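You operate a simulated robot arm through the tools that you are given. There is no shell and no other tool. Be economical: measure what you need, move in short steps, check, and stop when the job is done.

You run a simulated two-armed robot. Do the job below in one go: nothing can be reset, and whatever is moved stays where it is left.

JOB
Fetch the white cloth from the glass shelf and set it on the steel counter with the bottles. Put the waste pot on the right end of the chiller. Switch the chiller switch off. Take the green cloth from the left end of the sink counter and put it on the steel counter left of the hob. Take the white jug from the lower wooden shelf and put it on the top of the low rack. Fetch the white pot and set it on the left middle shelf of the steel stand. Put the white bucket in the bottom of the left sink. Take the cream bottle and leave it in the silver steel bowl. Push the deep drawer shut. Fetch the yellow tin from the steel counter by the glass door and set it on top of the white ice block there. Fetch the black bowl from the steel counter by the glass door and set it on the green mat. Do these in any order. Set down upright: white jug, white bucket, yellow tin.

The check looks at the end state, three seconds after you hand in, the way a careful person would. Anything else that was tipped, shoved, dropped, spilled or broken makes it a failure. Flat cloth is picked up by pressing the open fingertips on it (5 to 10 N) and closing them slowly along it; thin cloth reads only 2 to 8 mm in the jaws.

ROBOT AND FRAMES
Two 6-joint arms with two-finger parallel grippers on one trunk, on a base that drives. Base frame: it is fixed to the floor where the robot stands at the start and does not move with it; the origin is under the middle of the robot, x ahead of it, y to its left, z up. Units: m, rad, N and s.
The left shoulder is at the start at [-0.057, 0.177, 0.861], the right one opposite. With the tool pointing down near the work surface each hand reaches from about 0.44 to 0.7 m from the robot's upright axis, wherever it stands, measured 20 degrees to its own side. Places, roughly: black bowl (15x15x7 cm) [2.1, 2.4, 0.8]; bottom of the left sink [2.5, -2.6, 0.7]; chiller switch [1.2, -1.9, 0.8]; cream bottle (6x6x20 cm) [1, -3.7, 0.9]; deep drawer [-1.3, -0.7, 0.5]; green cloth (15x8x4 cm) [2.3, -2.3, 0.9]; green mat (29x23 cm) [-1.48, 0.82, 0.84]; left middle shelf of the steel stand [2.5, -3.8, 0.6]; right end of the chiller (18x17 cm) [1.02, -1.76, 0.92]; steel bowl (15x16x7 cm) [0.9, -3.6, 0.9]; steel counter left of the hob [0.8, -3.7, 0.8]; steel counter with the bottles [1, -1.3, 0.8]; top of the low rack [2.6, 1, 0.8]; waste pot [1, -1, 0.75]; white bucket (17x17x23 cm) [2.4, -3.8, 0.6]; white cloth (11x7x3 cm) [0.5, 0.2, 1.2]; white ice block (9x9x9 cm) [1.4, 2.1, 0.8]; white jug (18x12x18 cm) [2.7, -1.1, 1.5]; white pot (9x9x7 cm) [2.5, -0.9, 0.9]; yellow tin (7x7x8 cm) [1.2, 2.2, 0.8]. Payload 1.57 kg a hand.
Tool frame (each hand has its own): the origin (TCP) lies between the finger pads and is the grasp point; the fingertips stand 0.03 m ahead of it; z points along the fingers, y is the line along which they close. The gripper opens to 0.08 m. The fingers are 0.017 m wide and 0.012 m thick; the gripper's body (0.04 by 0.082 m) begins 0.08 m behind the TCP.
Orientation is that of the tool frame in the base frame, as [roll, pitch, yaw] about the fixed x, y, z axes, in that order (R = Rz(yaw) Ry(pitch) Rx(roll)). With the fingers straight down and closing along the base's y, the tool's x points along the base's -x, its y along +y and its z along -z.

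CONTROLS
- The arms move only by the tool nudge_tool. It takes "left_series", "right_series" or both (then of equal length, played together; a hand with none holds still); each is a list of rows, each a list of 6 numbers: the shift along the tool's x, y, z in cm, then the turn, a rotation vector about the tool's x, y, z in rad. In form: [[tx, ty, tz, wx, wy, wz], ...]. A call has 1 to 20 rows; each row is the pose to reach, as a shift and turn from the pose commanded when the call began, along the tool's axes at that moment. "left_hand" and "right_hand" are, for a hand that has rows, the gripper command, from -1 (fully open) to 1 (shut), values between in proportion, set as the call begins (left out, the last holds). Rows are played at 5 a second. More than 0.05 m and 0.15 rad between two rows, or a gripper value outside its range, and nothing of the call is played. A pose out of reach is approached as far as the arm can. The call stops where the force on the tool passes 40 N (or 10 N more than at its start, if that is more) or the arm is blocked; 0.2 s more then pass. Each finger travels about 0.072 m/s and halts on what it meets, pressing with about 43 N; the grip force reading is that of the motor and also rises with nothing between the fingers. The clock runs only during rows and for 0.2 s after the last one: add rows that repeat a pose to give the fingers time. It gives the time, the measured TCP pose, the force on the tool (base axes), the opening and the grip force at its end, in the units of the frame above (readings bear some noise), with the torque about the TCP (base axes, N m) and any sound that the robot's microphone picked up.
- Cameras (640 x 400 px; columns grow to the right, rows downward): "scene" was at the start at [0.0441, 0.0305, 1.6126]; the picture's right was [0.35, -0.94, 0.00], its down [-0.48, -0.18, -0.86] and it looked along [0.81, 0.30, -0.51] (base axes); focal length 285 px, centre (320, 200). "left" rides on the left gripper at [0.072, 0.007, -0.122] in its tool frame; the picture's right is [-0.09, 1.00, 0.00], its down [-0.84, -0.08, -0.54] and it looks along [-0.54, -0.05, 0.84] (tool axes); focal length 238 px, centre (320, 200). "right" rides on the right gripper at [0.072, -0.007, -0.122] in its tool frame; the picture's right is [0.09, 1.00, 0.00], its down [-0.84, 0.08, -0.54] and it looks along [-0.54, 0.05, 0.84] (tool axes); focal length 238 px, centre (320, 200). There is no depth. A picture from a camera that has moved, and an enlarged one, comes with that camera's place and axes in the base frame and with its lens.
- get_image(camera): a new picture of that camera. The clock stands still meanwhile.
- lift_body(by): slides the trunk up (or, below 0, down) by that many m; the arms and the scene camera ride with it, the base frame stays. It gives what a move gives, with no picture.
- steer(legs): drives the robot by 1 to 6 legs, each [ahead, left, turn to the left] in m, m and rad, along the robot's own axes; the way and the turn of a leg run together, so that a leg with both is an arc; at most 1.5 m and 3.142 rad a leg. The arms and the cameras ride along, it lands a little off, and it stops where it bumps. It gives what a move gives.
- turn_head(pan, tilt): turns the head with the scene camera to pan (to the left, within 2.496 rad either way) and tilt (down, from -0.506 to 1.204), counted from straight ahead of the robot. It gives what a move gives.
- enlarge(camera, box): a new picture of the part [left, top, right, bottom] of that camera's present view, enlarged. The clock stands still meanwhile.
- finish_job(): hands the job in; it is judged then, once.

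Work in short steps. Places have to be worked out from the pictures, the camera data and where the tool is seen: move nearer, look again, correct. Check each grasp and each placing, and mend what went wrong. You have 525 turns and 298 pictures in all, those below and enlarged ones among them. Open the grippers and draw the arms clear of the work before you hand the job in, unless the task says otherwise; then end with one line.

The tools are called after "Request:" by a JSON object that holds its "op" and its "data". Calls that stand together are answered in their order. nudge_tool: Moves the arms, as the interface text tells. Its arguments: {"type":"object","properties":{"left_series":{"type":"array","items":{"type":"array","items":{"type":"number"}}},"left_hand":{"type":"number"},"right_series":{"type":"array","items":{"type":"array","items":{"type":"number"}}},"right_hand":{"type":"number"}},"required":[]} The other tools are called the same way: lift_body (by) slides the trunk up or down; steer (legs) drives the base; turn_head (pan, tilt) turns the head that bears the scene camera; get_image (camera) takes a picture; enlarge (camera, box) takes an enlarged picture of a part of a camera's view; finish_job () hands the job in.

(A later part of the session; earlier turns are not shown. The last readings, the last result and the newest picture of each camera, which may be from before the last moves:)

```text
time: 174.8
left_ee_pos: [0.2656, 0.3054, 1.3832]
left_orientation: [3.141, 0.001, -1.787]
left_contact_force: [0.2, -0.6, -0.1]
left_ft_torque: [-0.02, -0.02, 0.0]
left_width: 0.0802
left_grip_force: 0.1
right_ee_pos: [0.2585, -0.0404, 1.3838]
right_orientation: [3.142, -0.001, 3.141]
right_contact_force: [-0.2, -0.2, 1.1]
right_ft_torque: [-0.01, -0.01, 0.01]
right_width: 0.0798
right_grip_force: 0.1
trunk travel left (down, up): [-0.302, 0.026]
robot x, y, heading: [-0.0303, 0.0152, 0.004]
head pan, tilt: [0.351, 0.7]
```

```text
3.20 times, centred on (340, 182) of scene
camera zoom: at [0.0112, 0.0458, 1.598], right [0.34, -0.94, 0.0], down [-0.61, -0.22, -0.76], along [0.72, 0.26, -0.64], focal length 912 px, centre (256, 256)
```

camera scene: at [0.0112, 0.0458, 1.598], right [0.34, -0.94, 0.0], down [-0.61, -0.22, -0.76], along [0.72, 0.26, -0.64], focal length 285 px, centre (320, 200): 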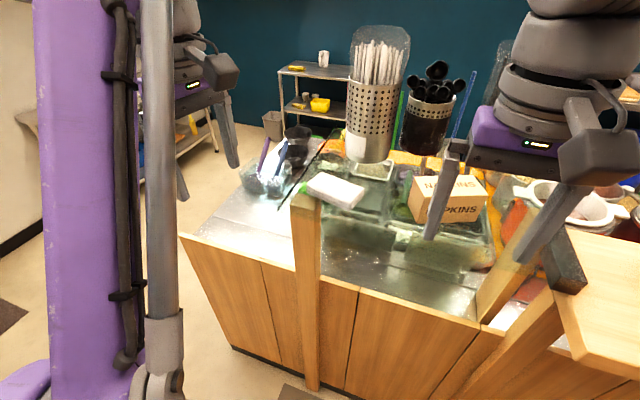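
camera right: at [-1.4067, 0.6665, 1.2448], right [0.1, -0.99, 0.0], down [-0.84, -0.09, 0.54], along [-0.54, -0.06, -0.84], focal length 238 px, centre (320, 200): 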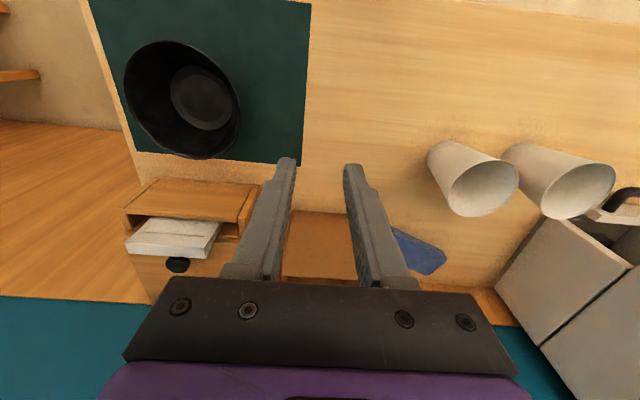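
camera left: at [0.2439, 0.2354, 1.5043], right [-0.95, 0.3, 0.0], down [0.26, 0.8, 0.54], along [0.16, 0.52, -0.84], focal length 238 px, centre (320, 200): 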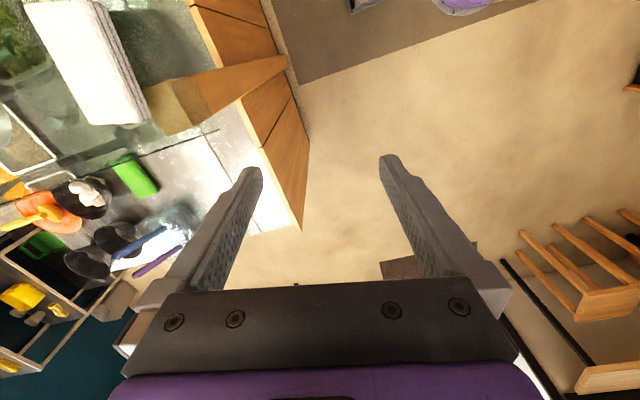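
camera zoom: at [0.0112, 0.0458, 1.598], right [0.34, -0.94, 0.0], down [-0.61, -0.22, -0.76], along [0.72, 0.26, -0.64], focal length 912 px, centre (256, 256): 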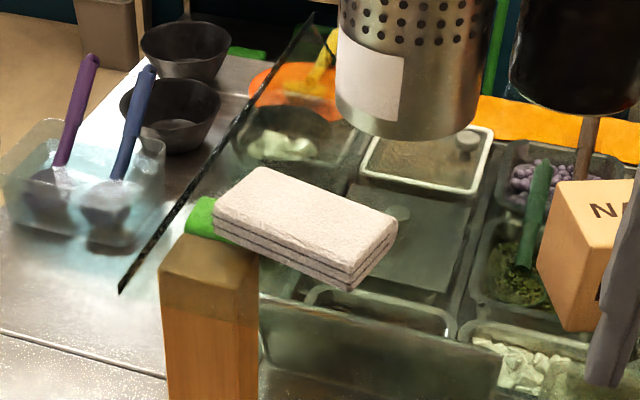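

Row step was too long; same move with finer rows.

Request:
{"op": "nudge_tool", "data": {"left_hand": -1, "left_series": [[1, -3.3, 0, 0, 0, 0], [2, -6.6, 0, 0, 0, 0], [3, -10, 0.5, 0, 0, 0], [4.1, -13.4, 1.5, 0, 0, 0], [5.2, -16.8, 3, 0, 0, 0], [6.3, -20.2, 5, 0, 0, 0], [7, -22.7, 6.6, 0, 0, 0], [7.5, -24.7, 8, 0, 0, 0], [7.5, -24.7, 8, 0, 0, 0]]}}

Request:
{"op": "get_image", "data": {"camera": "left"}}

Request:
{"op": "enlarge", "data": {"camera": "scene", "box": [240, 120, 440, 245]}}

```text
time: 176.8
left_ee_pos: [0.4681, 0.1777, 1.2856]
left_orientation: [-3.14, 0.0, -1.787]
left_contact_force: [0.5, 1.1, 0.6]
left_ft_torque: [-0.03, 0.0, 0.01]
left_width: 0.0798
left_grip_force: 0.1
left hand out of reach, approached as far as the arm can: row 2, 3, 4, 5, 6, 7, 8, 9
right_ee_pos: [0.2589, -0.0387, 1.3846]
right_orientation: [-3.14, -0.001, 3.139]
right_contact_force: [0.2, 0.3, -0.6]
right_ft_torque: [0.04, 0.02, -0.01]
right_width: 0.0801
right_grip_force: 0.0
trunk travel left (down, up): [-0.302, 0.026]
robot x, y, heading: [-0.0251, 0.02, -0.001]
head pan, tilt: [0.351, 0.7]
```

```text
243 pictures are left
camera left: at [0.4467, 0.1088, 1.4062], right [-0.95, 0.3, 0.0], down [0.26, 0.8, 0.54], along [0.16, 0.52, -0.84], focal length 238 px, centre (320, 200)
```

left: 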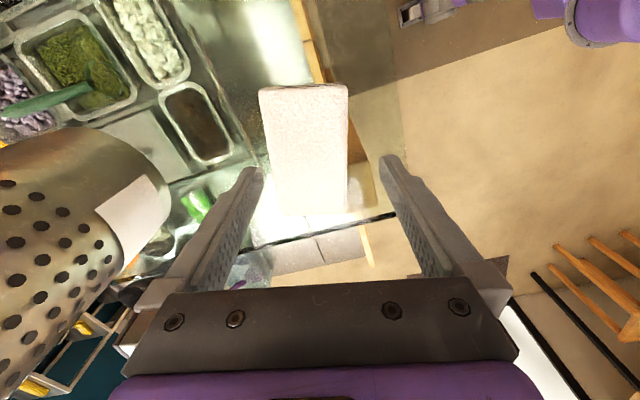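

```text
3.20 times, centred on (340, 182) of scene
camera zoom: at [0.0108, 0.0458, 1.598], right [0.34, -0.94, 0.0], down [-0.6, -0.22, -0.77], along [0.72, 0.26, -0.64], focal length 912 px, centre (256, 256)
```

zoom: 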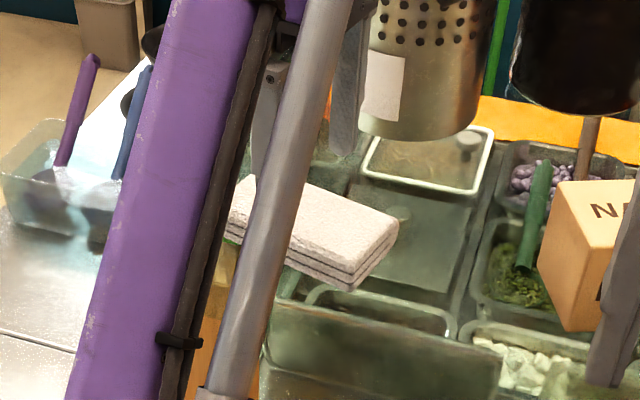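

The cloth centre is at (0.481, 0.175) and well aligned; the arm is near its reach limit, so I drive 6 cm closer.

Request:
{"op": "steer", "data": {"legs": [[0.06, 0, 0]]}}

Request:
{"op": "nudge_tool", "data": {"left_series": [[0, 0, 0, 0, 0, 0]]}}

Request:
{"op": "get_image", "data": {"camera": "left"}}

```text
time: 177.8
left_ee_pos: [0.524, 0.1773, 1.2864]
left_orientation: [3.141, -0.001, -1.786]
left_contact_force: [0.7, 0.3, 0.5]
left_ft_torque: [0.03, 0.02, 0.04]
left_width: 0.0799
left_grip_force: 0.0
right_ee_pos: [0.3169, -0.0388, 1.3838]
right_orientation: [3.142, 0.0, 3.138]
right_contact_force: [-0.4, -0.4, 0.4]
right_ft_torque: [0.02, 0.0, -0.03]
right_width: 0.0803
right_grip_force: 0.0
trunk travel left (down, up): [-0.302, 0.026]
robot x, y, heading: [0.0341, 0.0192, -0.006]
head pan, tilt: [0.351, 0.7]
```

```text
time: 178.2
left_ee_pos: [0.5238, 0.1777, 1.2867]
left_orientation: [3.141, 0.0, -1.788]
left_contact_force: [0.3, 0.5, 0.2]
left_ft_torque: [0.0, 0.0, -0.04]
left_width: 0.0801
left_grip_force: 0.1
right_ee_pos: [0.3164, -0.0402, 1.3845]
right_orientation: [3.141, 0.001, 3.14]
right_contact_force: [-0.5, 0.3, 1.3]
right_ft_torque: [-0.01, -0.03, 0.03]
right_width: 0.0804
right_grip_force: 0.1
trunk travel left (down, up): [-0.302, 0.026]
robot x, y, heading: [0.0273, 0.0177, -0.003]
head pan, tilt: [0.351, 0.7]
```

```text
241 pictures are left
camera left: at [0.5025, 0.109, 1.407], right [-0.95, 0.3, 0.0], down [0.26, 0.8, 0.54], along [0.16, 0.52, -0.84], focal length 238 px, centre (320, 200)
```

left: 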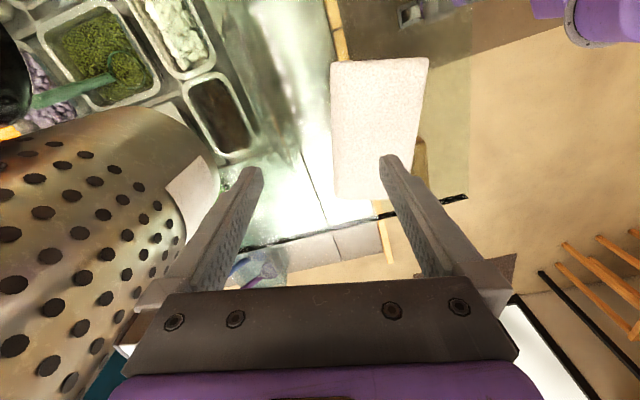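

Shift back 4.6 cm over the cloth centre (≈0.477, 0.176) and lower slightly; check.

Request:
{"op": "nudge_tool", "data": {"left_series": [[0.5, 2.2, 0, 0, 0, 0], [1, 4.5, 0, 0, 0, 0], [1, 4.5, 2, 0, 0, 0], [1, 4.5, 2, 0, 0, 0]]}}

Request:
{"op": "get_image", "data": {"camera": "left"}}

```text
time: 179.2
left_ee_pos: [0.481, 0.1787, 1.2651]
left_orientation: [3.141, 0.001, -1.787]
left_contact_force: [-0.6, 0.1, -0.5]
left_ft_torque: [-0.05, 0.0, 0.0]
left_width: 0.0799
left_grip_force: 0.1
right_ee_pos: [0.3174, -0.0397, 1.3837]
right_orientation: [-3.141, 0.001, 3.137]
right_contact_force: [0.1, -0.2, -0.1]
right_ft_torque: [-0.05, -0.01, -0.02]
right_width: 0.0801
right_grip_force: 0.0
trunk travel left (down, up): [-0.302, 0.026]
robot x, y, heading: [0.0301, 0.0176, -0.001]
head pan, tilt: [0.351, 0.7]
```

```text
240 pictures are left
camera left: at [0.4594, 0.1103, 1.3863], right [-0.95, 0.3, 0.0], down [0.26, 0.8, 0.54], along [0.16, 0.52, -0.84], focal length 238 px, centre (320, 200)
```

left: 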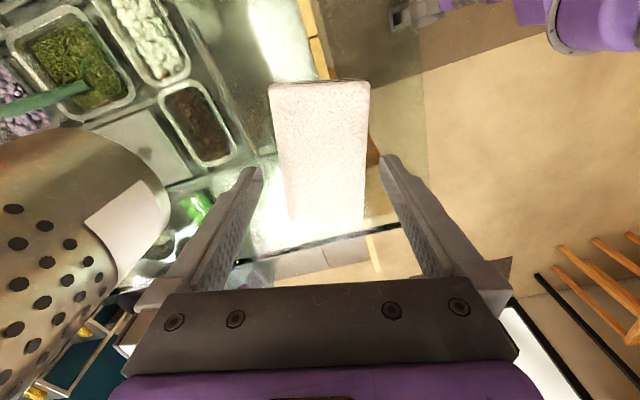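

Centred. Lower so the fingertips straddle the cloth down near the glass.

Request:
{"op": "nudge_tool", "data": {"left_series": [[0, 0.1, 1.5, 0, 0, 0], [0, 0.1, 3, 0, 0, 0], [0, 0.1, 3.8, 0, 0, 0]]}}

Request:
{"op": "get_image", "data": {"camera": "left"}}

Request:
{"op": "enlarge", "data": {"camera": "scene", "box": [240, 120, 440, 245]}}

```text
time: 180.0
left_ee_pos: [0.4783, 0.178, 1.2296]
left_orientation: [3.141, 0.0, -1.787]
left_contact_force: [6.8, 3.3, 37.8]
left_ft_torque: [0.26, 1.16, -0.18]
left_width: 0.0773
left_grip_force: 0.0
right_ee_pos: [0.3162, -0.0406, 1.3866]
right_orientation: [3.141, 0.0, 3.139]
right_contact_force: [0.2, 0.1, 0.7]
right_ft_torque: [0.04, 0.04, -0.01]
right_width: 0.0798
right_grip_force: 0.2
trunk travel left (down, up): [-0.302, 0.026]
robot x, y, heading: [0.0257, 0.0145, -0.002]
head pan, tilt: [0.351, 0.7]
```

```text
239 pictures are left
camera left: at [0.4574, 0.1098, 1.3506], right [-0.95, 0.3, 0.0], down [0.25, 0.8, 0.54], along [0.17, 0.52, -0.84], focal length 238 px, centre (320, 200)
```

left: 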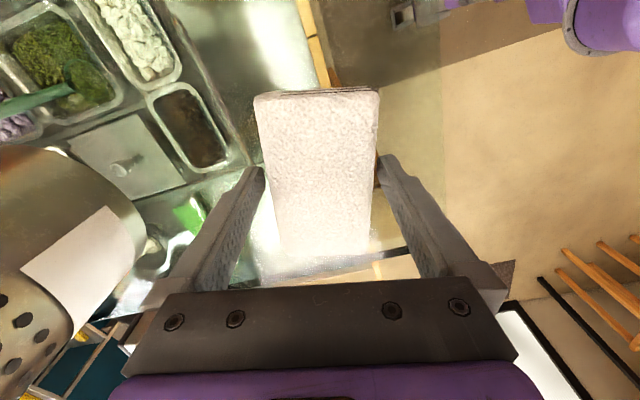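

```text
3.20 times, centred on (340, 182) of scene
camera zoom: at [0.0681, 0.0451, 1.5987], right [0.34, -0.94, 0.0], down [-0.6, -0.22, -0.77], along [0.72, 0.26, -0.64], focal length 912 px, centre (256, 256)
```

zoom: 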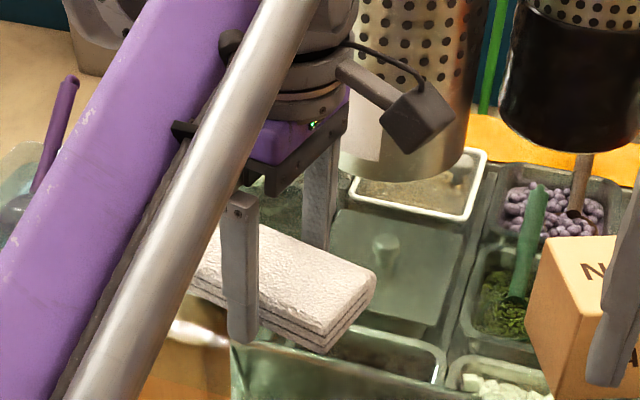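

The fingers straddle the cloth with a tip touching the glass (38 N). I ease up 4 mm and close.

Request:
{"op": "nudge_tool", "data": {"left_series": [[0, 0, -0.5, 0, 0, 0], [0, 0, -0.5, 0, 0, 0]]}}

Request:
{"op": "nudge_tool", "data": {"left_hand": 1, "left_series": [[0, 0, 0, 0, 0, 0], [0, 0, 0, 0, 0, 0], [0, 0, 0, 0, 0, 0], [0, 0, 0, 0, 0, 0], [0, 0, 0, 0, 0, 0]]}}

Request:
{"op": "nudge_tool", "data": {"left_series": [[0, 0, -1.5, 0, 0, 0], [0, 0, -3, 0, 0, 0], [0, 0, -4.5, 0, 0, 0]]}}

Request:
{"op": "get_image", "data": {"camera": "left"}}

```text
time: 180.6
left_ee_pos: [0.4792, 0.1791, 1.2322]
left_orientation: [3.141, 0.001, -1.785]
left_contact_force: [-0.2, 0.2, 0.0]
left_ft_torque: [0.01, 0.01, 0.01]
left_width: 0.08
left_grip_force: 0.1
right_ee_pos: [0.3178, -0.0394, 1.3834]
right_orientation: [-3.141, -0.001, 3.14]
right_contact_force: [-1.0, 0.0, -0.4]
right_ft_torque: [-0.02, -0.02, -0.03]
right_width: 0.0801
right_grip_force: 0.0
trunk travel left (down, up): [-0.302, 0.026]
robot x, y, heading: [0.0304, 0.0173, -0.002]
head pan, tilt: [0.351, 0.7]
```

```text
time: 181.8
left_ee_pos: [0.48, 0.1774, 1.233]
left_orientation: [3.139, -0.002, -1.788]
left_contact_force: [0.6, 0.2, -0.1]
left_ft_torque: [-0.02, -0.02, -0.02]
left_width: 0.0653
left_grip_force: 42.4
right_ee_pos: [0.3177, -0.04, 1.3833]
right_orientation: [-3.141, 0.0, 3.141]
right_contact_force: [-0.1, -0.5, -0.1]
right_ft_torque: [0.04, 0.01, -0.01]
right_width: 0.0802
right_grip_force: 0.0
trunk travel left (down, up): [-0.302, 0.026]
robot x, y, heading: [0.0314, 0.0168, -0.004]
head pan, tilt: [0.351, 0.7]
```

```text
time: 182.6
left_ee_pos: [0.4797, 0.1783, 1.2788]
left_orientation: [3.14, -0.001, -1.787]
left_contact_force: [-0.1, 0.7, -0.8]
left_ft_torque: [-0.02, -0.03, -0.02]
left_width: 0.0652
left_grip_force: 43.0
right_ee_pos: [0.3178, -0.0387, 1.3844]
right_orientation: [3.141, 0.0, 3.14]
right_contact_force: [-0.9, 0.0, -0.7]
right_ft_torque: [0.0, 0.01, 0.05]
right_width: 0.08
right_grip_force: 0.1
trunk travel left (down, up): [-0.302, 0.026]
robot x, y, heading: [0.03, 0.0164, 0.0]
head pan, tilt: [0.351, 0.7]
```

```text
237 pictures are left
camera left: at [0.4585, 0.1094, 1.3988], right [-0.95, 0.3, 0.0], down [0.26, 0.8, 0.54], along [0.16, 0.52, -0.84], focal length 238 px, centre (320, 200)
```

left: 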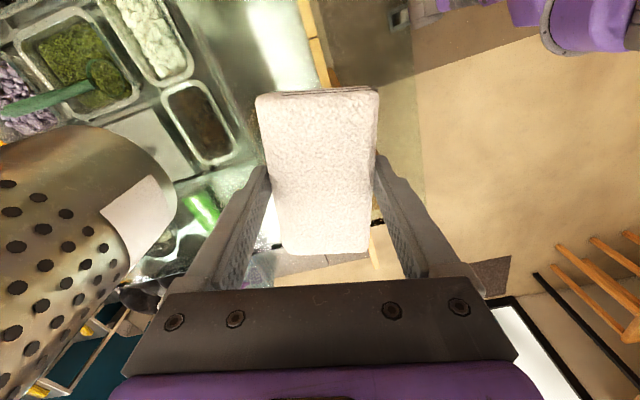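

The cloth is held. I back off and drive round the counter's left end toward the kitchen aisle.

Request:
{"op": "steer", "data": {"legs": [[-0.33, 0, 0], [0, 1.2, 0], [1.4, 0, 0], [0.3, 0, 0]]}}

Request:
{"op": "turn_head", "data": {"pan": -1.2, "tilt": 0.6}}

Request:
{"op": "get_image", "data": {"camera": "scene"}}

Request:
{"op": "turn_head", "data": {"pan": 0, "tilt": 0.6}}

Request:
{"op": "get_image", "data": {"camera": "scene"}}

```text
time: 203.2
left_ee_pos: [1.8477, 1.3475, 1.2773]
left_orientation: [3.141, 0.001, -1.796]
left_contact_force: [0.3, -0.3, 0.8]
left_ft_torque: [-0.01, 0.0, 0.03]
left_width: 0.065
left_grip_force: 43.0
right_ee_pos: [1.6847, 1.1308, 1.3839]
right_orientation: [-3.141, -0.001, 3.13]
right_contact_force: [0.1, -0.6, 0.2]
right_ft_torque: [0.0, 0.01, 0.01]
right_width: 0.0801
right_grip_force: 0.1
trunk travel left (down, up): [-0.302, 0.026]
robot x, y, heading: [1.3978, 1.1865, -0.013]
head pan, tilt: [0.351, 0.7]
```

```text
time: 204.9
left_ee_pos: [1.8487, 1.3469, 1.2785]
left_orientation: [-3.141, 0.0, -1.797]
left_contact_force: [0.2, 0.6, -1.6]
left_ft_torque: [0.01, 0.0, 0.01]
left_width: 0.0647
left_grip_force: 43.1
right_ee_pos: [1.6852, 1.1308, 1.3828]
right_orientation: [-3.141, 0.0, 3.13]
right_contact_force: [-0.1, 0.1, 0.1]
right_ft_torque: [0.01, 0.01, -0.02]
right_width: 0.0802
right_grip_force: 0.1
trunk travel left (down, up): [-0.302, 0.026]
robot x, y, heading: [1.4002, 1.1911, -0.009]
head pan, tilt: [-1.201, 0.6]
```

```text
236 pictures are left
camera scene: at [1.3887, 1.1068, 1.6066], right [-0.94, -0.35, 0.0], down [-0.2, 0.53, -0.83], along [0.29, -0.77, -0.56], focal length 285 px, centre (320, 200)
```

scene: 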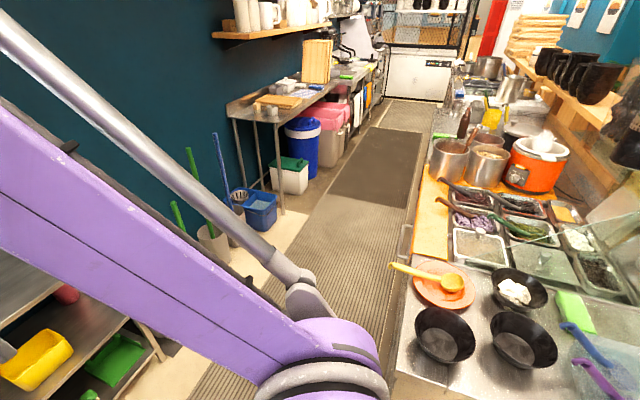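

```text
time: 206.3
left_ee_pos: [1.8482, 1.3474, 1.2789]
left_orientation: [-3.141, 0.001, -1.796]
left_contact_force: [-0.3, -0.3, -0.8]
left_ft_torque: [-0.02, 0.0, 0.02]
left_width: 0.0648
left_grip_force: 43.2
right_ee_pos: [1.6846, 1.1297, 1.3838]
right_orientation: [-3.141, 0.0, 3.13]
right_contact_force: [-0.2, 0.2, -0.2]
right_ft_torque: [-0.02, 0.01, -0.02]
right_width: 0.08
right_grip_force: 0.2
trunk travel left (down, up): [-0.302, 0.026]
robot x, y, heading: [1.3998, 1.1839, -0.008]
head pan, tilt: [0.0, 0.6]
```

```text
235 pictures are left
camera scene: at [1.4459, 1.1886, 1.6066], right [-0.01, -1.0, 0.0], down [-0.56, 0.01, -0.83], along [0.83, -0.01, -0.56], focal length 285 px, centre (320, 200)
```

scene: 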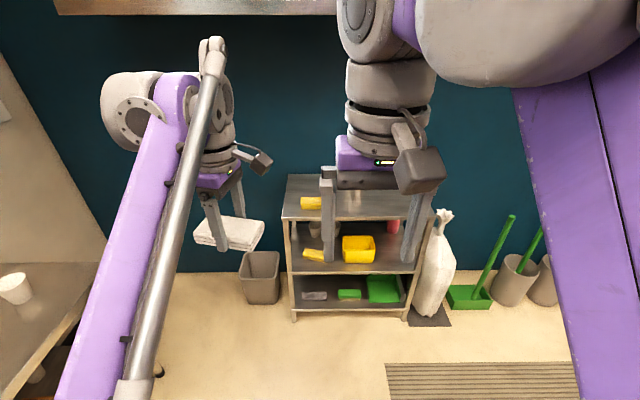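

The aisle (x≈1.3–2.1) is clear. I turn into it and drive to about y=-1.2, then face the bottle counter.

Request:
{"op": "steer", "data": {"legs": [[0.3, 0, 0], [0, 0, -1.563], [1.4, 0, 0], [1.0, 0, 0]]}}

Request:
{"op": "turn_head", "data": {"pan": -1.3, "tilt": 0.6}}

Request:
{"op": "get_image", "data": {"camera": "scene"}}

Request:
{"op": "turn_head", "data": {"pan": 1.3, "tilt": 0.5}}

Request:
{"op": "get_image", "data": {"camera": "scene"}}

```text
time: 223.5
left_ee_pos: [1.7978, -1.6655, 1.2784]
left_orientation: [3.14, 0.001, 2.895]
left_contact_force: [-0.7, -0.9, -1.2]
left_ft_torque: [0.03, -0.01, -0.01]
left_width: 0.0647
left_grip_force: 42.6
right_ee_pos: [1.5855, -1.498, 1.384]
right_orientation: [-3.141, 0.001, 1.537]
right_contact_force: [-0.8, 0.2, -0.4]
right_ft_torque: [0.01, 0.0, 0.0]
right_width: 0.0803
right_grip_force: 0.0
trunk travel left (down, up): [-0.302, 0.026]
robot x, y, heading: [1.653, -1.2115, -1.601]
head pan, tilt: [0.0, 0.6]
```

```text
time: 224.9
left_ee_pos: [1.7983, -1.6661, 1.2789]
left_orientation: [3.14, 0.0, 2.894]
left_contact_force: [0.4, -0.4, -0.5]
left_ft_torque: [0.05, -0.02, -0.01]
left_width: 0.0647
left_grip_force: 43.2
right_ee_pos: [1.5845, -1.4983, 1.3839]
right_orientation: [-3.141, 0.0, 1.538]
right_contact_force: [0.0, -0.2, 0.2]
right_ft_torque: [0.01, 0.0, -0.02]
right_width: 0.08
right_grip_force: 0.1
trunk travel left (down, up): [-0.302, 0.026]
robot x, y, heading: [1.6491, -1.2134, -1.604]
head pan, tilt: [-1.3, 0.6]
```

```text
234 pictures are left
camera scene: at [1.5674, -1.1916, 1.6066], right [-0.24, 0.97, 0.0], down [0.55, 0.13, -0.83], along [-0.8, -0.2, -0.56], focal length 285 px, centre (320, 200)
```

scene: 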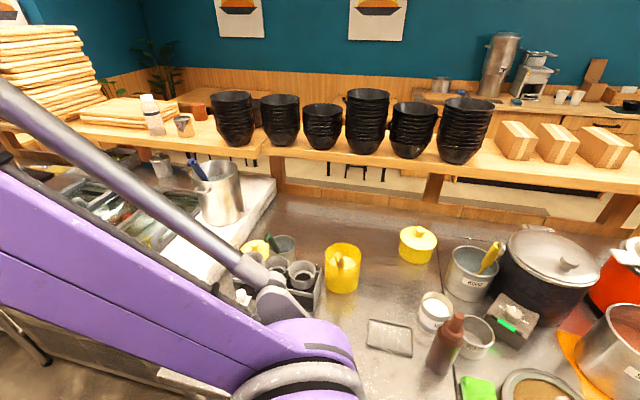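

```text
time: 227.3
left_ee_pos: [1.7982, -1.6657, 1.278]
left_orientation: [3.139, 0.0, 2.893]
left_contact_force: [0.2, 0.7, -0.9]
left_ft_torque: [0.0, 0.01, 0.01]
left_width: 0.0649
left_grip_force: 43.1
right_ee_pos: [1.5851, -1.4972, 1.384]
right_orientation: [3.141, 0.001, 1.536]
right_contact_force: [0.2, 0.4, 0.3]
right_ft_torque: [0.0, 0.04, 0.03]
right_width: 0.08
right_grip_force: 0.0
trunk travel left (down, up): [-0.302, 0.026]
robot x, y, heading: [1.6519, -1.2121, -1.602]
head pan, tilt: [1.3, 0.499]
```

```text
233 pictures are left
camera scene: at [1.7401, -1.1979, 1.6157], right [-0.3, -0.95, 0.0], down [-0.46, 0.14, -0.88], along [0.84, -0.26, -0.48], focal length 285 px, centre (320, 200)
```

scene: 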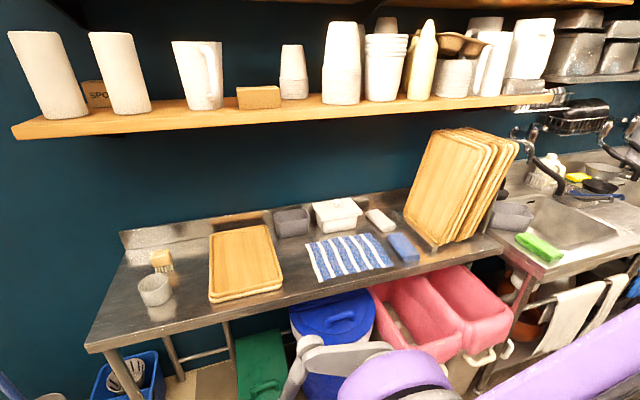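

Jug, ramekin ("white pot") and counter are visible. I enlarge the bottle counter to identify the waste pot, chiller and free spots.

Request:
{"op": "turn_head", "data": {"pan": -1.3, "tilt": 0.6}}

Request:
{"op": "enlarge", "data": {"camera": "scene", "box": [340, 220, 620, 400]}}

Request:
{"op": "enlarge", "data": {"camera": "scene", "box": [60, 90, 380, 320]}}

```text
time: 229.6
left_ee_pos: [1.7969, -1.6657, 1.2784]
left_orientation: [3.141, 0.0, 2.893]
left_contact_force: [0.1, -0.4, -0.1]
left_ft_torque: [0.01, -0.01, 0.0]
left_width: 0.0646
left_grip_force: 42.7
right_ee_pos: [1.5857, -1.4979, 1.3843]
right_orientation: [3.141, 0.002, 1.537]
right_contact_force: [-0.6, -0.1, -0.7]
right_ft_torque: [-0.03, 0.01, 0.03]
right_width: 0.08
right_grip_force: 0.1
trunk travel left (down, up): [-0.302, 0.026]
robot x, y, heading: [1.6508, -1.2104, -1.6]
head pan, tilt: [-1.3, 0.6]
```

```text
2.22 times, centred on (480, 310) of scene
camera zoom: at [1.5674, -1.1916, 1.6066], right [-0.24, 0.97, 0.0], down [0.55, 0.13, -0.83], along [-0.8, -0.2, -0.56], focal length 634 px, centre (-36, -44)
```

zoom: 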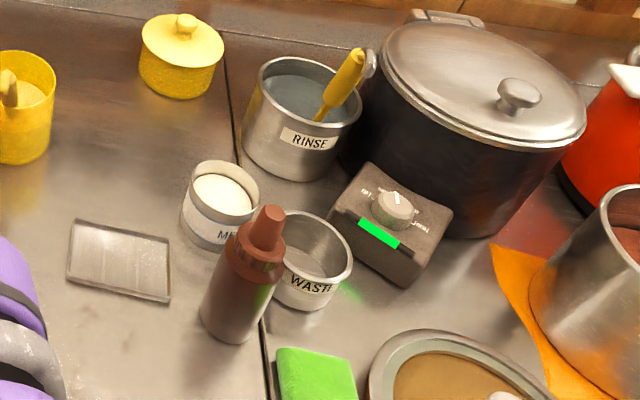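

```text
1.74 times, centred on (220, 205) of scene
camera zoom: at [1.5674, -1.1916, 1.6066], right [-0.24, 0.97, 0.0], down [0.55, 0.13, -0.83], along [-0.8, -0.2, -0.56], focal length 496 px, centre (494, 191)
```

zoom: 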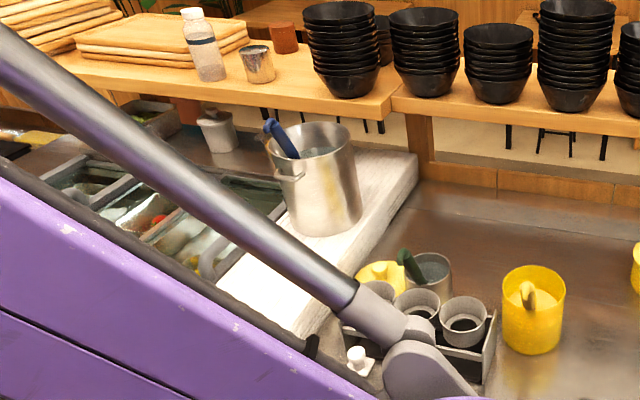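

The pot labelled WASTE and the chiller's white top with a pitcher are identified. I turn to face the counter.

Request:
{"op": "steer", "data": {"legs": [[0, 0, -1.54]]}}

Request:
{"op": "turn_head", "data": {"pan": 0.0, "tilt": 0.75}}

Request:
{"op": "get_image", "data": {"camera": "scene"}}

Request:
{"op": "get_image", "data": {"camera": "left"}}

Request:
{"op": "get_image", "data": {"camera": "right"}}

```text
time: 233.7
left_ee_pos: [1.2062, -1.3872, 1.278]
left_orientation: [3.139, 0.0, 1.384]
left_contact_force: [0.7, -0.7, -1.1]
left_ft_torque: [0.04, 0.01, 0.02]
left_width: 0.0647
left_grip_force: 43.0
right_ee_pos: [1.3616, -1.1652, 1.3844]
right_orientation: [3.141, -0.002, 0.028]
right_contact_force: [0.3, 0.4, -0.6]
right_ft_torque: [-0.03, 0.01, 0.02]
right_width: 0.0802
right_grip_force: 0.1
trunk travel left (down, up): [-0.302, 0.026]
robot x, y, heading: [1.6496, -1.2138, -3.115]
head pan, tilt: [-1.3, 0.6]
```

```text
time: 235.2
left_ee_pos: [1.2064, -1.3865, 1.2775]
left_orientation: [3.141, 0.0, 1.384]
left_contact_force: [-0.3, 0.2, -0.6]
left_ft_torque: [0.0, -0.02, 0.01]
left_width: 0.0651
left_grip_force: 43.2
right_ee_pos: [1.3614, -1.1635, 1.3835]
right_orientation: [-3.14, 0.001, 0.028]
right_contact_force: [0.3, 0.4, 0.4]
right_ft_torque: [0.02, -0.01, 0.02]
right_width: 0.0798
right_grip_force: 0.1
trunk travel left (down, up): [-0.302, 0.026]
robot x, y, heading: [1.6543, -1.2111, -3.113]
head pan, tilt: [0.0, 0.75]
```

```text
230 pictures are left
camera scene: at [1.6112, -1.214, 1.5937], right [-0.03, 1.0, 0.0], down [0.68, 0.02, -0.73], along [-0.73, -0.02, -0.68], focal length 285 px, centre (320, 200)
```

scene: 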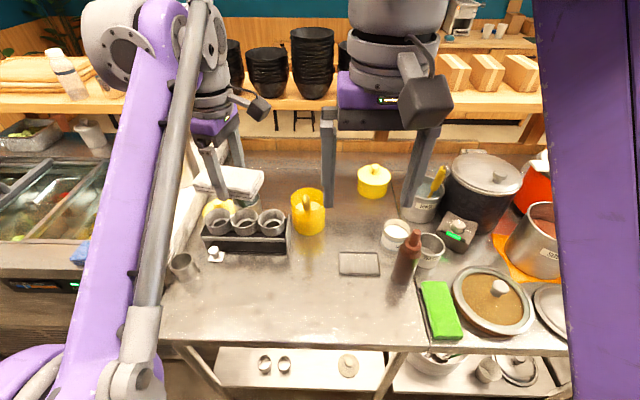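

```text
229 pictures are left
camera left: at [1.2268, -1.3179, 1.3988], right [0.96, -0.28, 0.0], down [-0.23, -0.81, 0.54], along [-0.15, -0.52, -0.84], focal length 238 px, centre (320, 200)
```

left: 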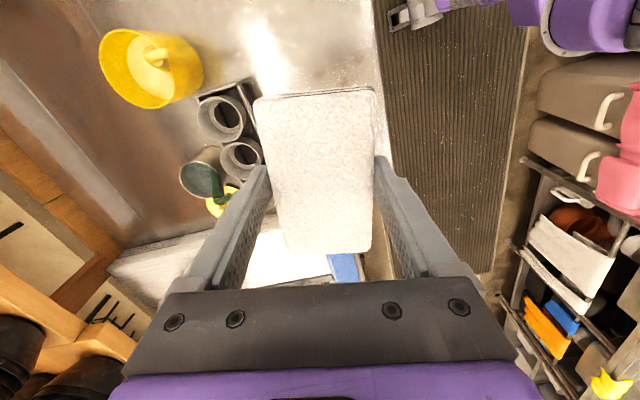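

```text
228 pictures are left
camera right: at [1.4318, -1.1561, 1.5058], right [0.12, -0.99, 0.0], down [-0.83, -0.1, 0.54], along [-0.54, -0.06, -0.84], focal length 238 px, centre (320, 200)
```

right: 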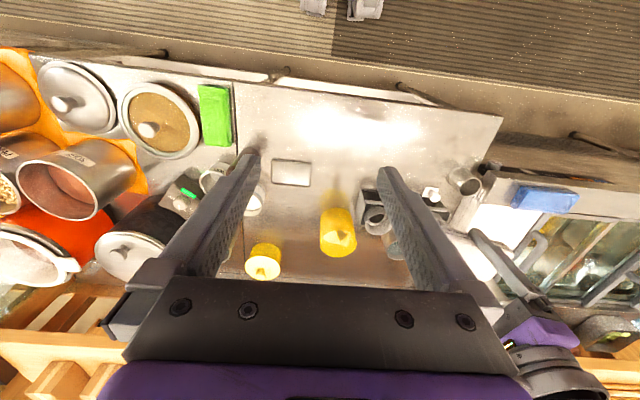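

Free spot at about (1.17, -1.28) in front of the yellow container. I bring the cloth down over it.

Request:
{"op": "nudge_tool", "data": {"left_series": [[2.5, -1.4, 0, 0, 0, 0], [5, -2.8, 0, 0, 0, 0], [7.5, -4.2, 2, 0, 0, 0], [9.8, -5.5, 5, 0, 0, 0], [9.8, -5.5, 9.5, 0, 0, 0], [9.8, -5.5, 14, 0, 0, 0], [9.8, -5.5, 18.5, 0, 0, 0], [9.8, -5.5, 23, 0, 0, 0], [9.8, -5.5, 27.5, 0, 0, 0], [9.8, -5.5, 32, 0, 0, 0], [9.8, -5.5, 36, 0, 0, 0], [9.8, -5.5, 36, 0, 0, 0]]}}

Request:
{"op": "get_image", "data": {"camera": "left"}}

Request:
{"op": "get_image", "data": {"camera": "scene"}}

```text
time: 237.8
left_ee_pos: [1.1711, -1.2813, 0.9197]
left_orientation: [3.14, -0.001, 1.383]
left_contact_force: [0.4, -0.5, 0.3]
left_ft_torque: [0.01, 0.01, -0.02]
left_width: 0.0648
left_grip_force: 42.7
right_ee_pos: [1.3611, -1.1647, 1.3835]
right_orientation: [3.141, 0.001, 0.027]
right_contact_force: [0.4, 0.8, -0.1]
right_ft_torque: [-0.02, -0.02, -0.03]
right_width: 0.0799
right_grip_force: 0.1
trunk travel left (down, up): [-0.302, 0.026]
robot x, y, heading: [1.6507, -1.2124, -3.113]
head pan, tilt: [0.0, 0.75]
```

```text
227 pictures are left
camera left: at [1.1916, -1.2126, 1.0392], right [0.96, -0.28, 0.0], down [-0.23, -0.81, 0.54], along [-0.15, -0.52, -0.84], focal length 238 px, centre (320, 200)
```

left: 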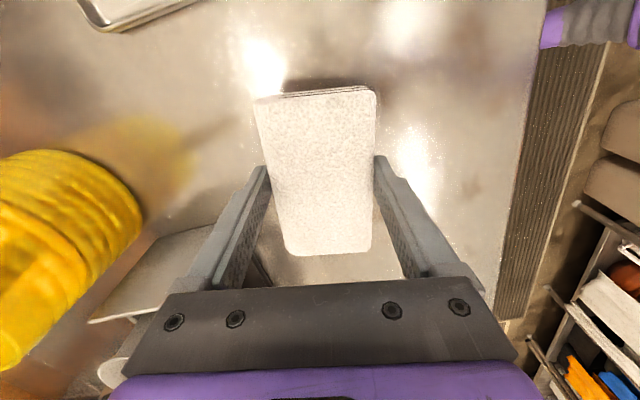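

```text
226 pictures are left
camera scene: at [1.6116, -1.2141, 1.5938], right [-0.03, 1.0, 0.0], down [0.68, 0.02, -0.73], along [-0.73, -0.02, -0.68], focal length 285 px, centre (320, 200)
```

scene: 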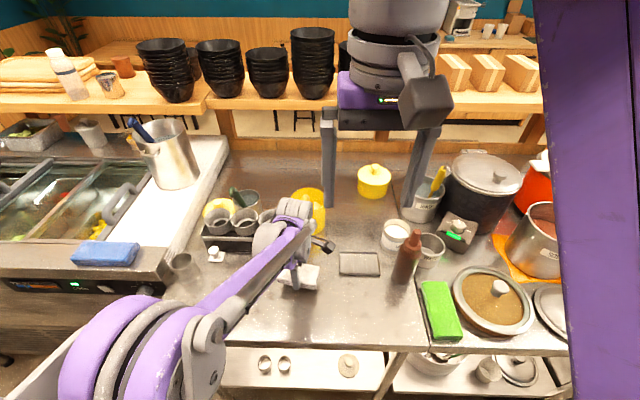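

Clear underneath. Lower on, slowly near contact.

Request:
{"op": "nudge_tool", "data": {"left_series": [[0, 0, 2, 0, 0, 0], [0, 0, 4, 0, 0, 0], [0, 0, 5, 0, 0, 0], [0, 0, 6, 0, 0, 0]]}}

Request:
{"op": "nudge_tool", "data": {"left_series": [[0, 0, 0.5, 0, 0, 0], [0, 0, 1, 0, 0, 0], [0, 0, 1.5, 0, 0, 0], [0, 0, 2, 0, 0, 0]]}}

```text
time: 238.4
left_ee_pos: [1.1717, -1.2799, 0.8824]
left_orientation: [3.14, 0.0, 1.384]
left_contact_force: [1.3, -0.3, 10.2]
left_ft_torque: [0.11, 0.11, 0.01]
left_width: 0.0649
left_grip_force: 43.0
right_ee_pos: [1.3623, -1.1653, 1.3846]
right_orientation: [3.139, -0.002, 0.028]
right_contact_force: [0.1, 1.0, 0.1]
right_ft_torque: [0.02, -0.02, 0.03]
right_width: 0.08
right_grip_force: 0.1
trunk travel left (down, up): [-0.302, 0.026]
robot x, y, heading: [1.653, -1.2083, -3.112]
head pan, tilt: [0.0, 0.75]
stopped in row 3 (left hand): the force on the tool passed its limit at 49 N (the readings are from after the stop); the commanded pose is now the measured one
```

```text
time: 238.8
left_ee_pos: [1.1725, -1.2797, 0.8807]
left_orientation: [3.141, 0.002, 1.386]
left_contact_force: [-0.3, 0.1, 29.7]
left_ft_torque: [0.15, -0.08, 0.04]
left_width: 0.0646
left_grip_force: 42.4
right_ee_pos: [1.3626, -1.1644, 1.3847]
right_orientation: [-3.141, 0.001, 0.027]
right_contact_force: [0.6, -0.4, 0.8]
right_ft_torque: [0.0, 0.03, 0.03]
right_width: 0.0798
right_grip_force: 0.1
trunk travel left (down, up): [-0.302, 0.026]
robot x, y, heading: [1.6502, -1.2139, -3.11]
head pan, tilt: [0.0, 0.75]
stopped in row 1 (left hand): the force on the tool passed its limit at 49 N (the readings are from after the stop); the commanded pose is now the measured one
```

Contact: counter surface is about z≈0.845. Ease up, open and raise.

Request:
{"op": "nudge_tool", "data": {"left_series": [[0, 0, -0.2, 0, 0, 0]]}}

Request:
{"op": "nudge_tool", "data": {"left_hand": -1, "left_series": [[0, 0, 0, 0, 0, 0], [0, 0, 0, 0, 0, 0], [0, 0, 0, 0, 0, 0]]}}

Request:
{"op": "nudge_tool", "data": {"left_series": [[0, 0, -3, 0, 0, 0], [0, 0, -7, 0, 0, 0], [0, 0, -11, 0, 0, 0], [0, 0, -15, 0, 0, 0], [0, 0, -19, 0, 0, 0], [0, 0, -23, 0, 0, 0]]}}

Request:
{"op": "get_image", "data": {"camera": "left"}}

```text
time: 239.2
left_ee_pos: [1.1723, -1.2808, 0.8826]
left_orientation: [3.14, 0.002, 1.383]
left_contact_force: [-4.0, 1.7, 18.5]
left_ft_torque: [0.01, 0.17, -0.02]
left_width: 0.0645
left_grip_force: 43.0
right_ee_pos: [1.362, -1.1632, 1.3847]
right_orientation: [-3.14, 0.001, 0.028]
right_contact_force: [-0.4, 0.2, 0.4]
right_ft_torque: [0.01, -0.03, -0.04]
right_width: 0.0802
right_grip_force: 0.2
trunk travel left (down, up): [-0.302, 0.026]
robot x, y, heading: [1.6505, -1.2125, -3.115]
head pan, tilt: [0.0, 0.75]
```

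```text
time: 240.0
left_ee_pos: [1.1721, -1.2807, 0.8817]
left_orientation: [3.138, -0.001, 1.384]
left_contact_force: [0.2, 0.9, -0.3]
left_ft_torque: [0.02, 0.0, 0.0]
left_width: 0.0799
left_grip_force: 0.1
right_ee_pos: [1.3596, -1.1644, 1.3842]
right_orientation: [-3.141, 0.001, 0.027]
right_contact_force: [-0.2, 0.3, 0.1]
right_ft_torque: [-0.01, -0.01, 0.0]
right_width: 0.0801
right_grip_force: 0.1
trunk travel left (down, up): [-0.302, 0.026]
robot x, y, heading: [1.6488, -1.2119, -3.113]
head pan, tilt: [0.0, 0.75]
```

```text
time: 241.4
left_ee_pos: [1.1726, -1.2791, 1.1112]
left_orientation: [3.139, -0.001, 1.384]
left_contact_force: [-0.8, 0.1, -0.6]
left_ft_torque: [0.02, 0.01, 0.01]
left_width: 0.0799
left_grip_force: 0.1
right_ee_pos: [1.3616, -1.1637, 1.3843]
right_orientation: [3.14, 0.0, 0.029]
right_contact_force: [-0.5, 0.7, -0.2]
right_ft_torque: [-0.06, 0.01, 0.01]
right_width: 0.08
right_grip_force: 0.1
trunk travel left (down, up): [-0.302, 0.026]
robot x, y, heading: [1.6495, -1.2116, -3.114]
head pan, tilt: [0.0, 0.75]
```

```text
225 pictures are left
camera left: at [1.1923, -1.2107, 1.231], right [0.96, -0.28, 0.0], down [-0.23, -0.81, 0.54], along [-0.15, -0.52, -0.84], focal length 238 px, centre (320, 200)
```

left: 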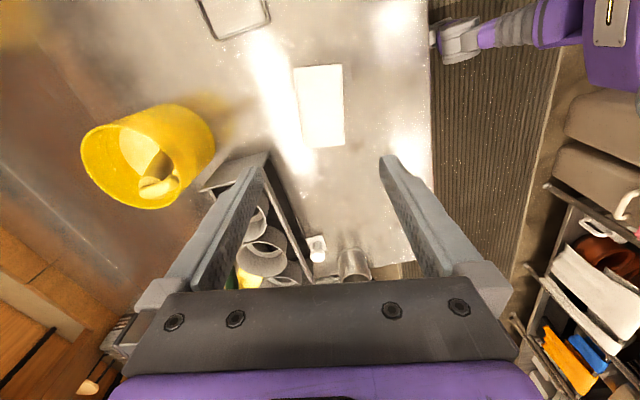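

White cloth placed. Now the waste pot; enlarge it in the scene view.

Request:
{"op": "enlarge", "data": {"camera": "scene", "box": [360, 190, 520, 290]}}

Request:
{"op": "enlarge", "data": {"camera": "right", "box": [120, 120, 320, 245]}}

```text
4.00 times, centred on (440, 240) of scene
camera zoom: at [1.6113, -1.214, 1.5937], right [-0.03, 1.0, 0.0], down [0.68, 0.02, -0.73], along [-0.73, -0.02, -0.68], focal length 1140 px, centre (-160, 40)
```

zoom: 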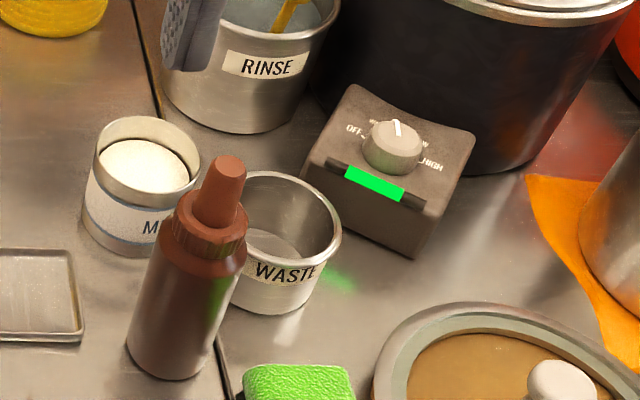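

```text
3.20 times, centred on (220, 182) of right
camera zoom: at [1.4317, -1.1561, 1.5058], right [0.12, -0.99, 0.0], down [-0.83, -0.1, 0.54], along [-0.54, -0.07, -0.84], focal length 763 px, centre (640, 256)
```

zoom: 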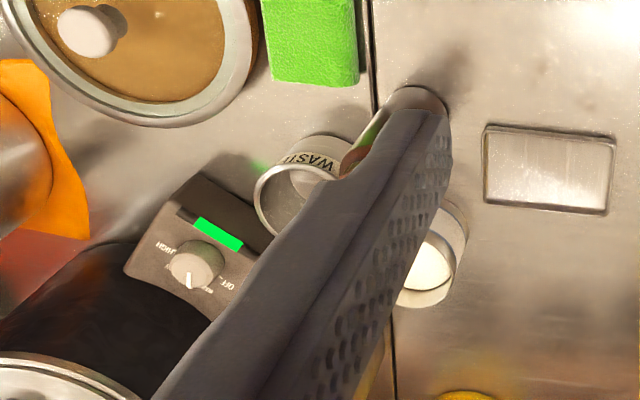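

The waste pot is about 8.5 cm across at ≈(1.066, -0.90). I'll grip its front-right rim with the left hand (turned away from the bottle): raise and turn the hand, then strafe right.

Request:
{"op": "nudge_tool", "data": {"left_series": [[0, 0, -4, 0, 0, -0.12], [0, 0, -8, 0, 0, -0.24], [0, 0, -12, 0, 0, -0.36], [0, 0, -14, 0, 0, -0.48], [0, 0, -15, 0, 0, -0.6], [0, 0, -15, 0, 0, -0.71]]}}

Request:
{"op": "steer", "data": {"legs": [[0, -0.45, 0]]}}

Request:
{"op": "get_image", "data": {"camera": "left"}}

Request:
{"op": "turn_head", "data": {"pan": 0.3, "tilt": 0.9}}

Request:
{"op": "get_image", "data": {"camera": "scene"}}

```text
time: 242.8
left_ee_pos: [1.1707, -1.2783, 1.2625]
left_orientation: [3.139, 0.002, 2.095]
left_contact_force: [0.4, -0.5, 0.0]
left_ft_torque: [0.0, 0.01, -0.01]
left_width: 0.08
left_grip_force: 0.1
right_ee_pos: [1.3606, -1.1643, 1.3853]
right_orientation: [3.141, 0.001, 0.028]
right_contact_force: [0.7, 0.1, -0.5]
right_ft_torque: [0.02, 0.0, -0.05]
right_width: 0.08
right_grip_force: 0.1
trunk travel left (down, up): [-0.302, 0.026]
robot x, y, heading: [1.6501, -1.2127, -3.112]
head pan, tilt: [0.0, 0.75]
```

```text
time: 247.2
left_ee_pos: [1.1583, -0.8273, 1.2631]
left_orientation: [3.141, 0.001, 2.085]
left_contact_force: [-0.3, -0.7, -0.5]
left_ft_torque: [0.01, 0.0, 0.0]
left_width: 0.0803
left_grip_force: 0.1
right_ee_pos: [1.3501, -0.7147, 1.3843]
right_orientation: [3.141, -0.001, 0.02]
right_contact_force: [0.1, 0.4, 0.3]
right_ft_torque: [0.0, 0.03, 0.01]
right_width: 0.08
right_grip_force: 0.0
trunk travel left (down, up): [-0.302, 0.026]
robot x, y, heading: [1.6417, -0.7628, -3.113]
head pan, tilt: [0.0, 0.75]
```

```text
222 pictures are left
camera left: at [1.1294, -0.7623, 1.3822], right [0.91, 0.41, 0.0], down [0.34, -0.77, 0.54], along [0.22, -0.49, -0.84], focal length 238 px, centre (320, 200)
```

left: 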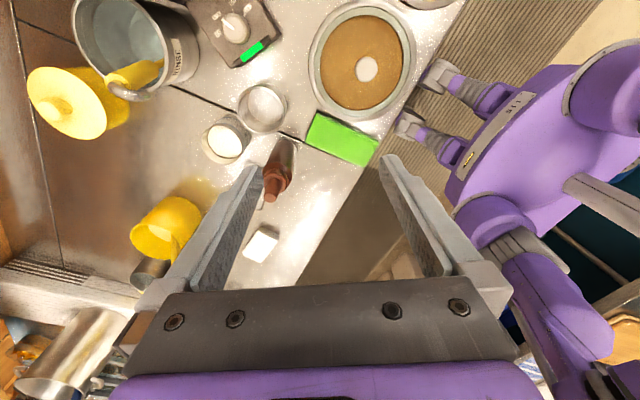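

```text
time: 248.0
left_ee_pos: [1.1586, -0.8271, 1.2609]
left_orientation: [3.141, 0.002, 2.086]
left_contact_force: [-0.1, -0.9, 0.8]
left_ft_torque: [0.02, -0.04, 0.0]
left_width: 0.0799
left_grip_force: 0.0
right_ee_pos: [1.3511, -0.7136, 1.384]
right_orientation: [3.141, 0.0, 0.022]
right_contact_force: [0.4, -0.7, -0.6]
right_ft_torque: [0.01, 0.0, 0.02]
right_width: 0.08
right_grip_force: 0.0
trunk travel left (down, up): [-0.302, 0.026]
robot x, y, heading: [1.6372, -0.7642, -3.123]
head pan, tilt: [0.3, 0.901]
```

```text
221 pictures are left
camera scene: at [1.6111, -0.7883, 1.5818], right [-0.32, 0.95, 0.0], down [0.74, 0.25, -0.62], along [-0.59, -0.2, -0.78], focal length 285 px, centre (320, 200)
```

scene: 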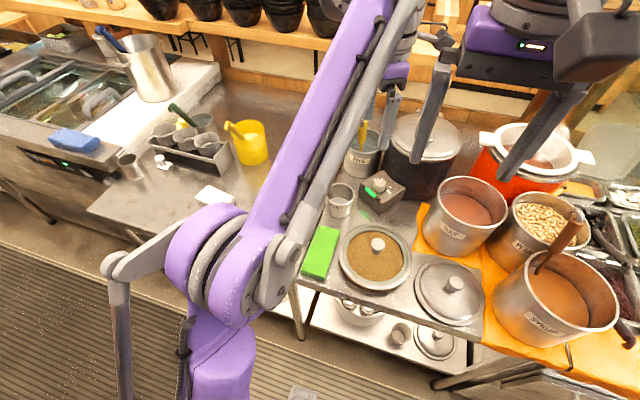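

I enlarge the left view on the waste pot.

Request:
{"op": "enlarge", "data": {"camera": "left", "box": [190, 60, 350, 160]}}

Request:
{"op": "enlarge", "data": {"camera": "scene", "box": [290, 150, 450, 250]}}

```text
4.00 times, centred on (270, 110) of left
camera zoom: at [1.1294, -0.7622, 1.3823], right [0.91, 0.41, 0.0], down [0.34, -0.77, 0.54], along [0.22, -0.49, -0.84], focal length 953 px, centre (520, 560)
```

zoom: 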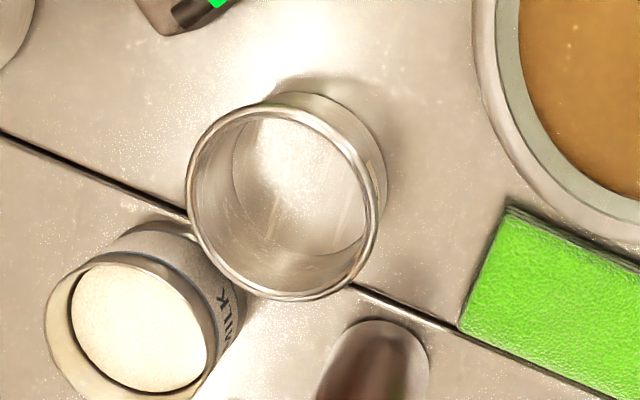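

```text
4.00 times, centred on (370, 200) of scene
camera zoom: at [1.6111, -0.7883, 1.5818], right [-0.32, 0.95, 0.0], down [0.74, 0.25, -0.62], along [-0.59, -0.2, -0.78], focal length 1140 px, centre (120, 200)
```

zoom: 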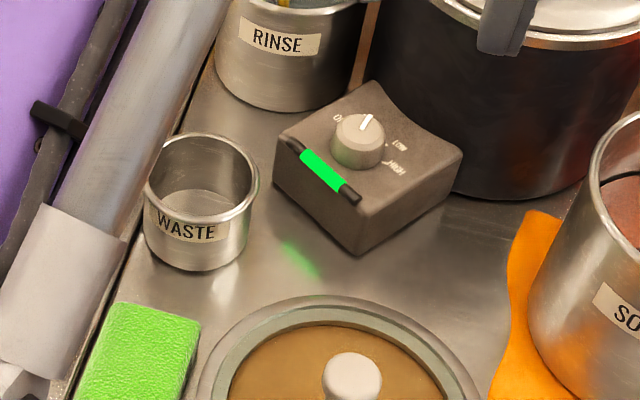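

Rim centre is (1.066, -0.907), z≈0.90. I bring the half-open left hand above its front-right rim point (1.105, -0.885).

Request:
{"op": "nudge_tool", "data": {"left_hand": -0.1, "left_series": [[-0.8, -2.5, 2, 0, 0, 0], [-1.6, -5, 5, 0, 0, 0], [-2.35, -7.5, 9, 0, 0, 0], [-2.35, -7.5, 13, 0, 0, 0], [-2.35, -7.5, 17, 0, 0, 0], [-2.35, -7.5, 21, 0, 0, 0], [-2.35, -7.5, 25, 0, 0, 0], [-2.35, -7.5, 28, 0, 0, 0], [-2.35, -7.5, 28, 0, 0, 0]]}}

Request:
{"op": "get_image", "data": {"camera": "left"}}

```text
time: 250.0
left_ee_pos: [1.1037, -0.8868, 0.9795]
left_orientation: [3.14, 0.004, 2.086]
left_contact_force: [0.0, -0.2, 0.7]
left_ft_torque: [-0.01, -0.01, 0.0]
left_width: 0.0439
left_grip_force: 0.0
right_ee_pos: [1.3498, -0.7138, 1.3844]
right_orientation: [-3.141, 0.001, 0.02]
right_contact_force: [-0.5, 0.4, -0.1]
right_ft_torque: [-0.01, 0.02, 0.0]
right_width: 0.0799
right_grip_force: 0.1
trunk travel left (down, up): [-0.302, 0.026]
robot x, y, heading: [1.6415, -0.7668, -3.118]
head pan, tilt: [0.3, 0.901]
```

```text
218 pictures are left
camera left: at [1.0749, -0.8209, 1.1006], right [0.91, 0.41, 0.0], down [0.34, -0.77, 0.54], along [0.22, -0.49, -0.84], focal length 238 px, centre (320, 200)
```

left: 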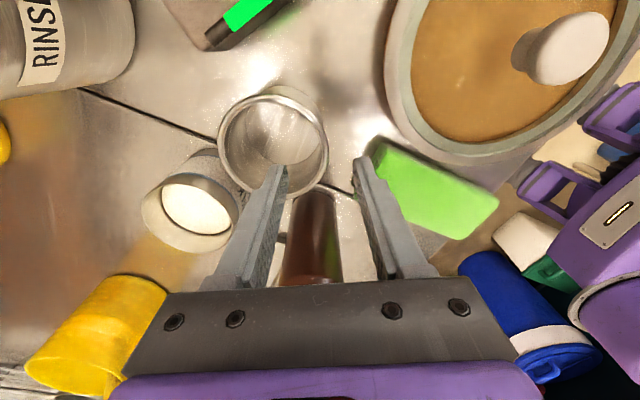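

Aligned within a few mm. Shift 6 mm outward, descend to the rim and close.

Request:
{"op": "nudge_tool", "data": {"left_series": [[0, 0.5, 3, 0, 0, 0], [0, 0.5, 6, 0, 0, 0], [0, 0.5, 8.3, 0, 0, 0], [0, 0.5, 8.3, 0, 0, 0]]}}

Request:
{"op": "get_image", "data": {"camera": "left"}}

```text
time: 251.0
left_ee_pos: [1.1098, -0.8831, 0.8998]
left_orientation: [3.14, 0.001, 2.087]
left_contact_force: [0.2, -0.8, 0.4]
left_ft_torque: [-0.01, -0.03, 0.01]
left_width: 0.0442
left_grip_force: 0.1
right_ee_pos: [1.349, -0.7141, 1.3848]
right_orientation: [-3.14, 0.0, 0.022]
right_contact_force: [0.4, 0.2, 0.0]
right_ft_torque: [-0.01, -0.02, 0.01]
right_width: 0.0801
right_grip_force: 0.0
trunk travel left (down, up): [-0.302, 0.026]
robot x, y, heading: [1.6374, -0.7633, -3.12]
head pan, tilt: [0.3, 0.901]
```

```text
217 pictures are left
camera left: at [1.0802, -0.8173, 1.0193], right [0.91, 0.41, 0.0], down [0.34, -0.77, 0.54], along [0.22, -0.49, -0.84], focal length 238 px, centre (320, 200)
```

left: 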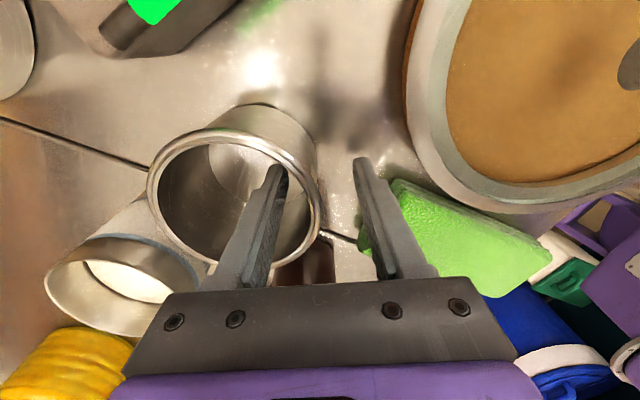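

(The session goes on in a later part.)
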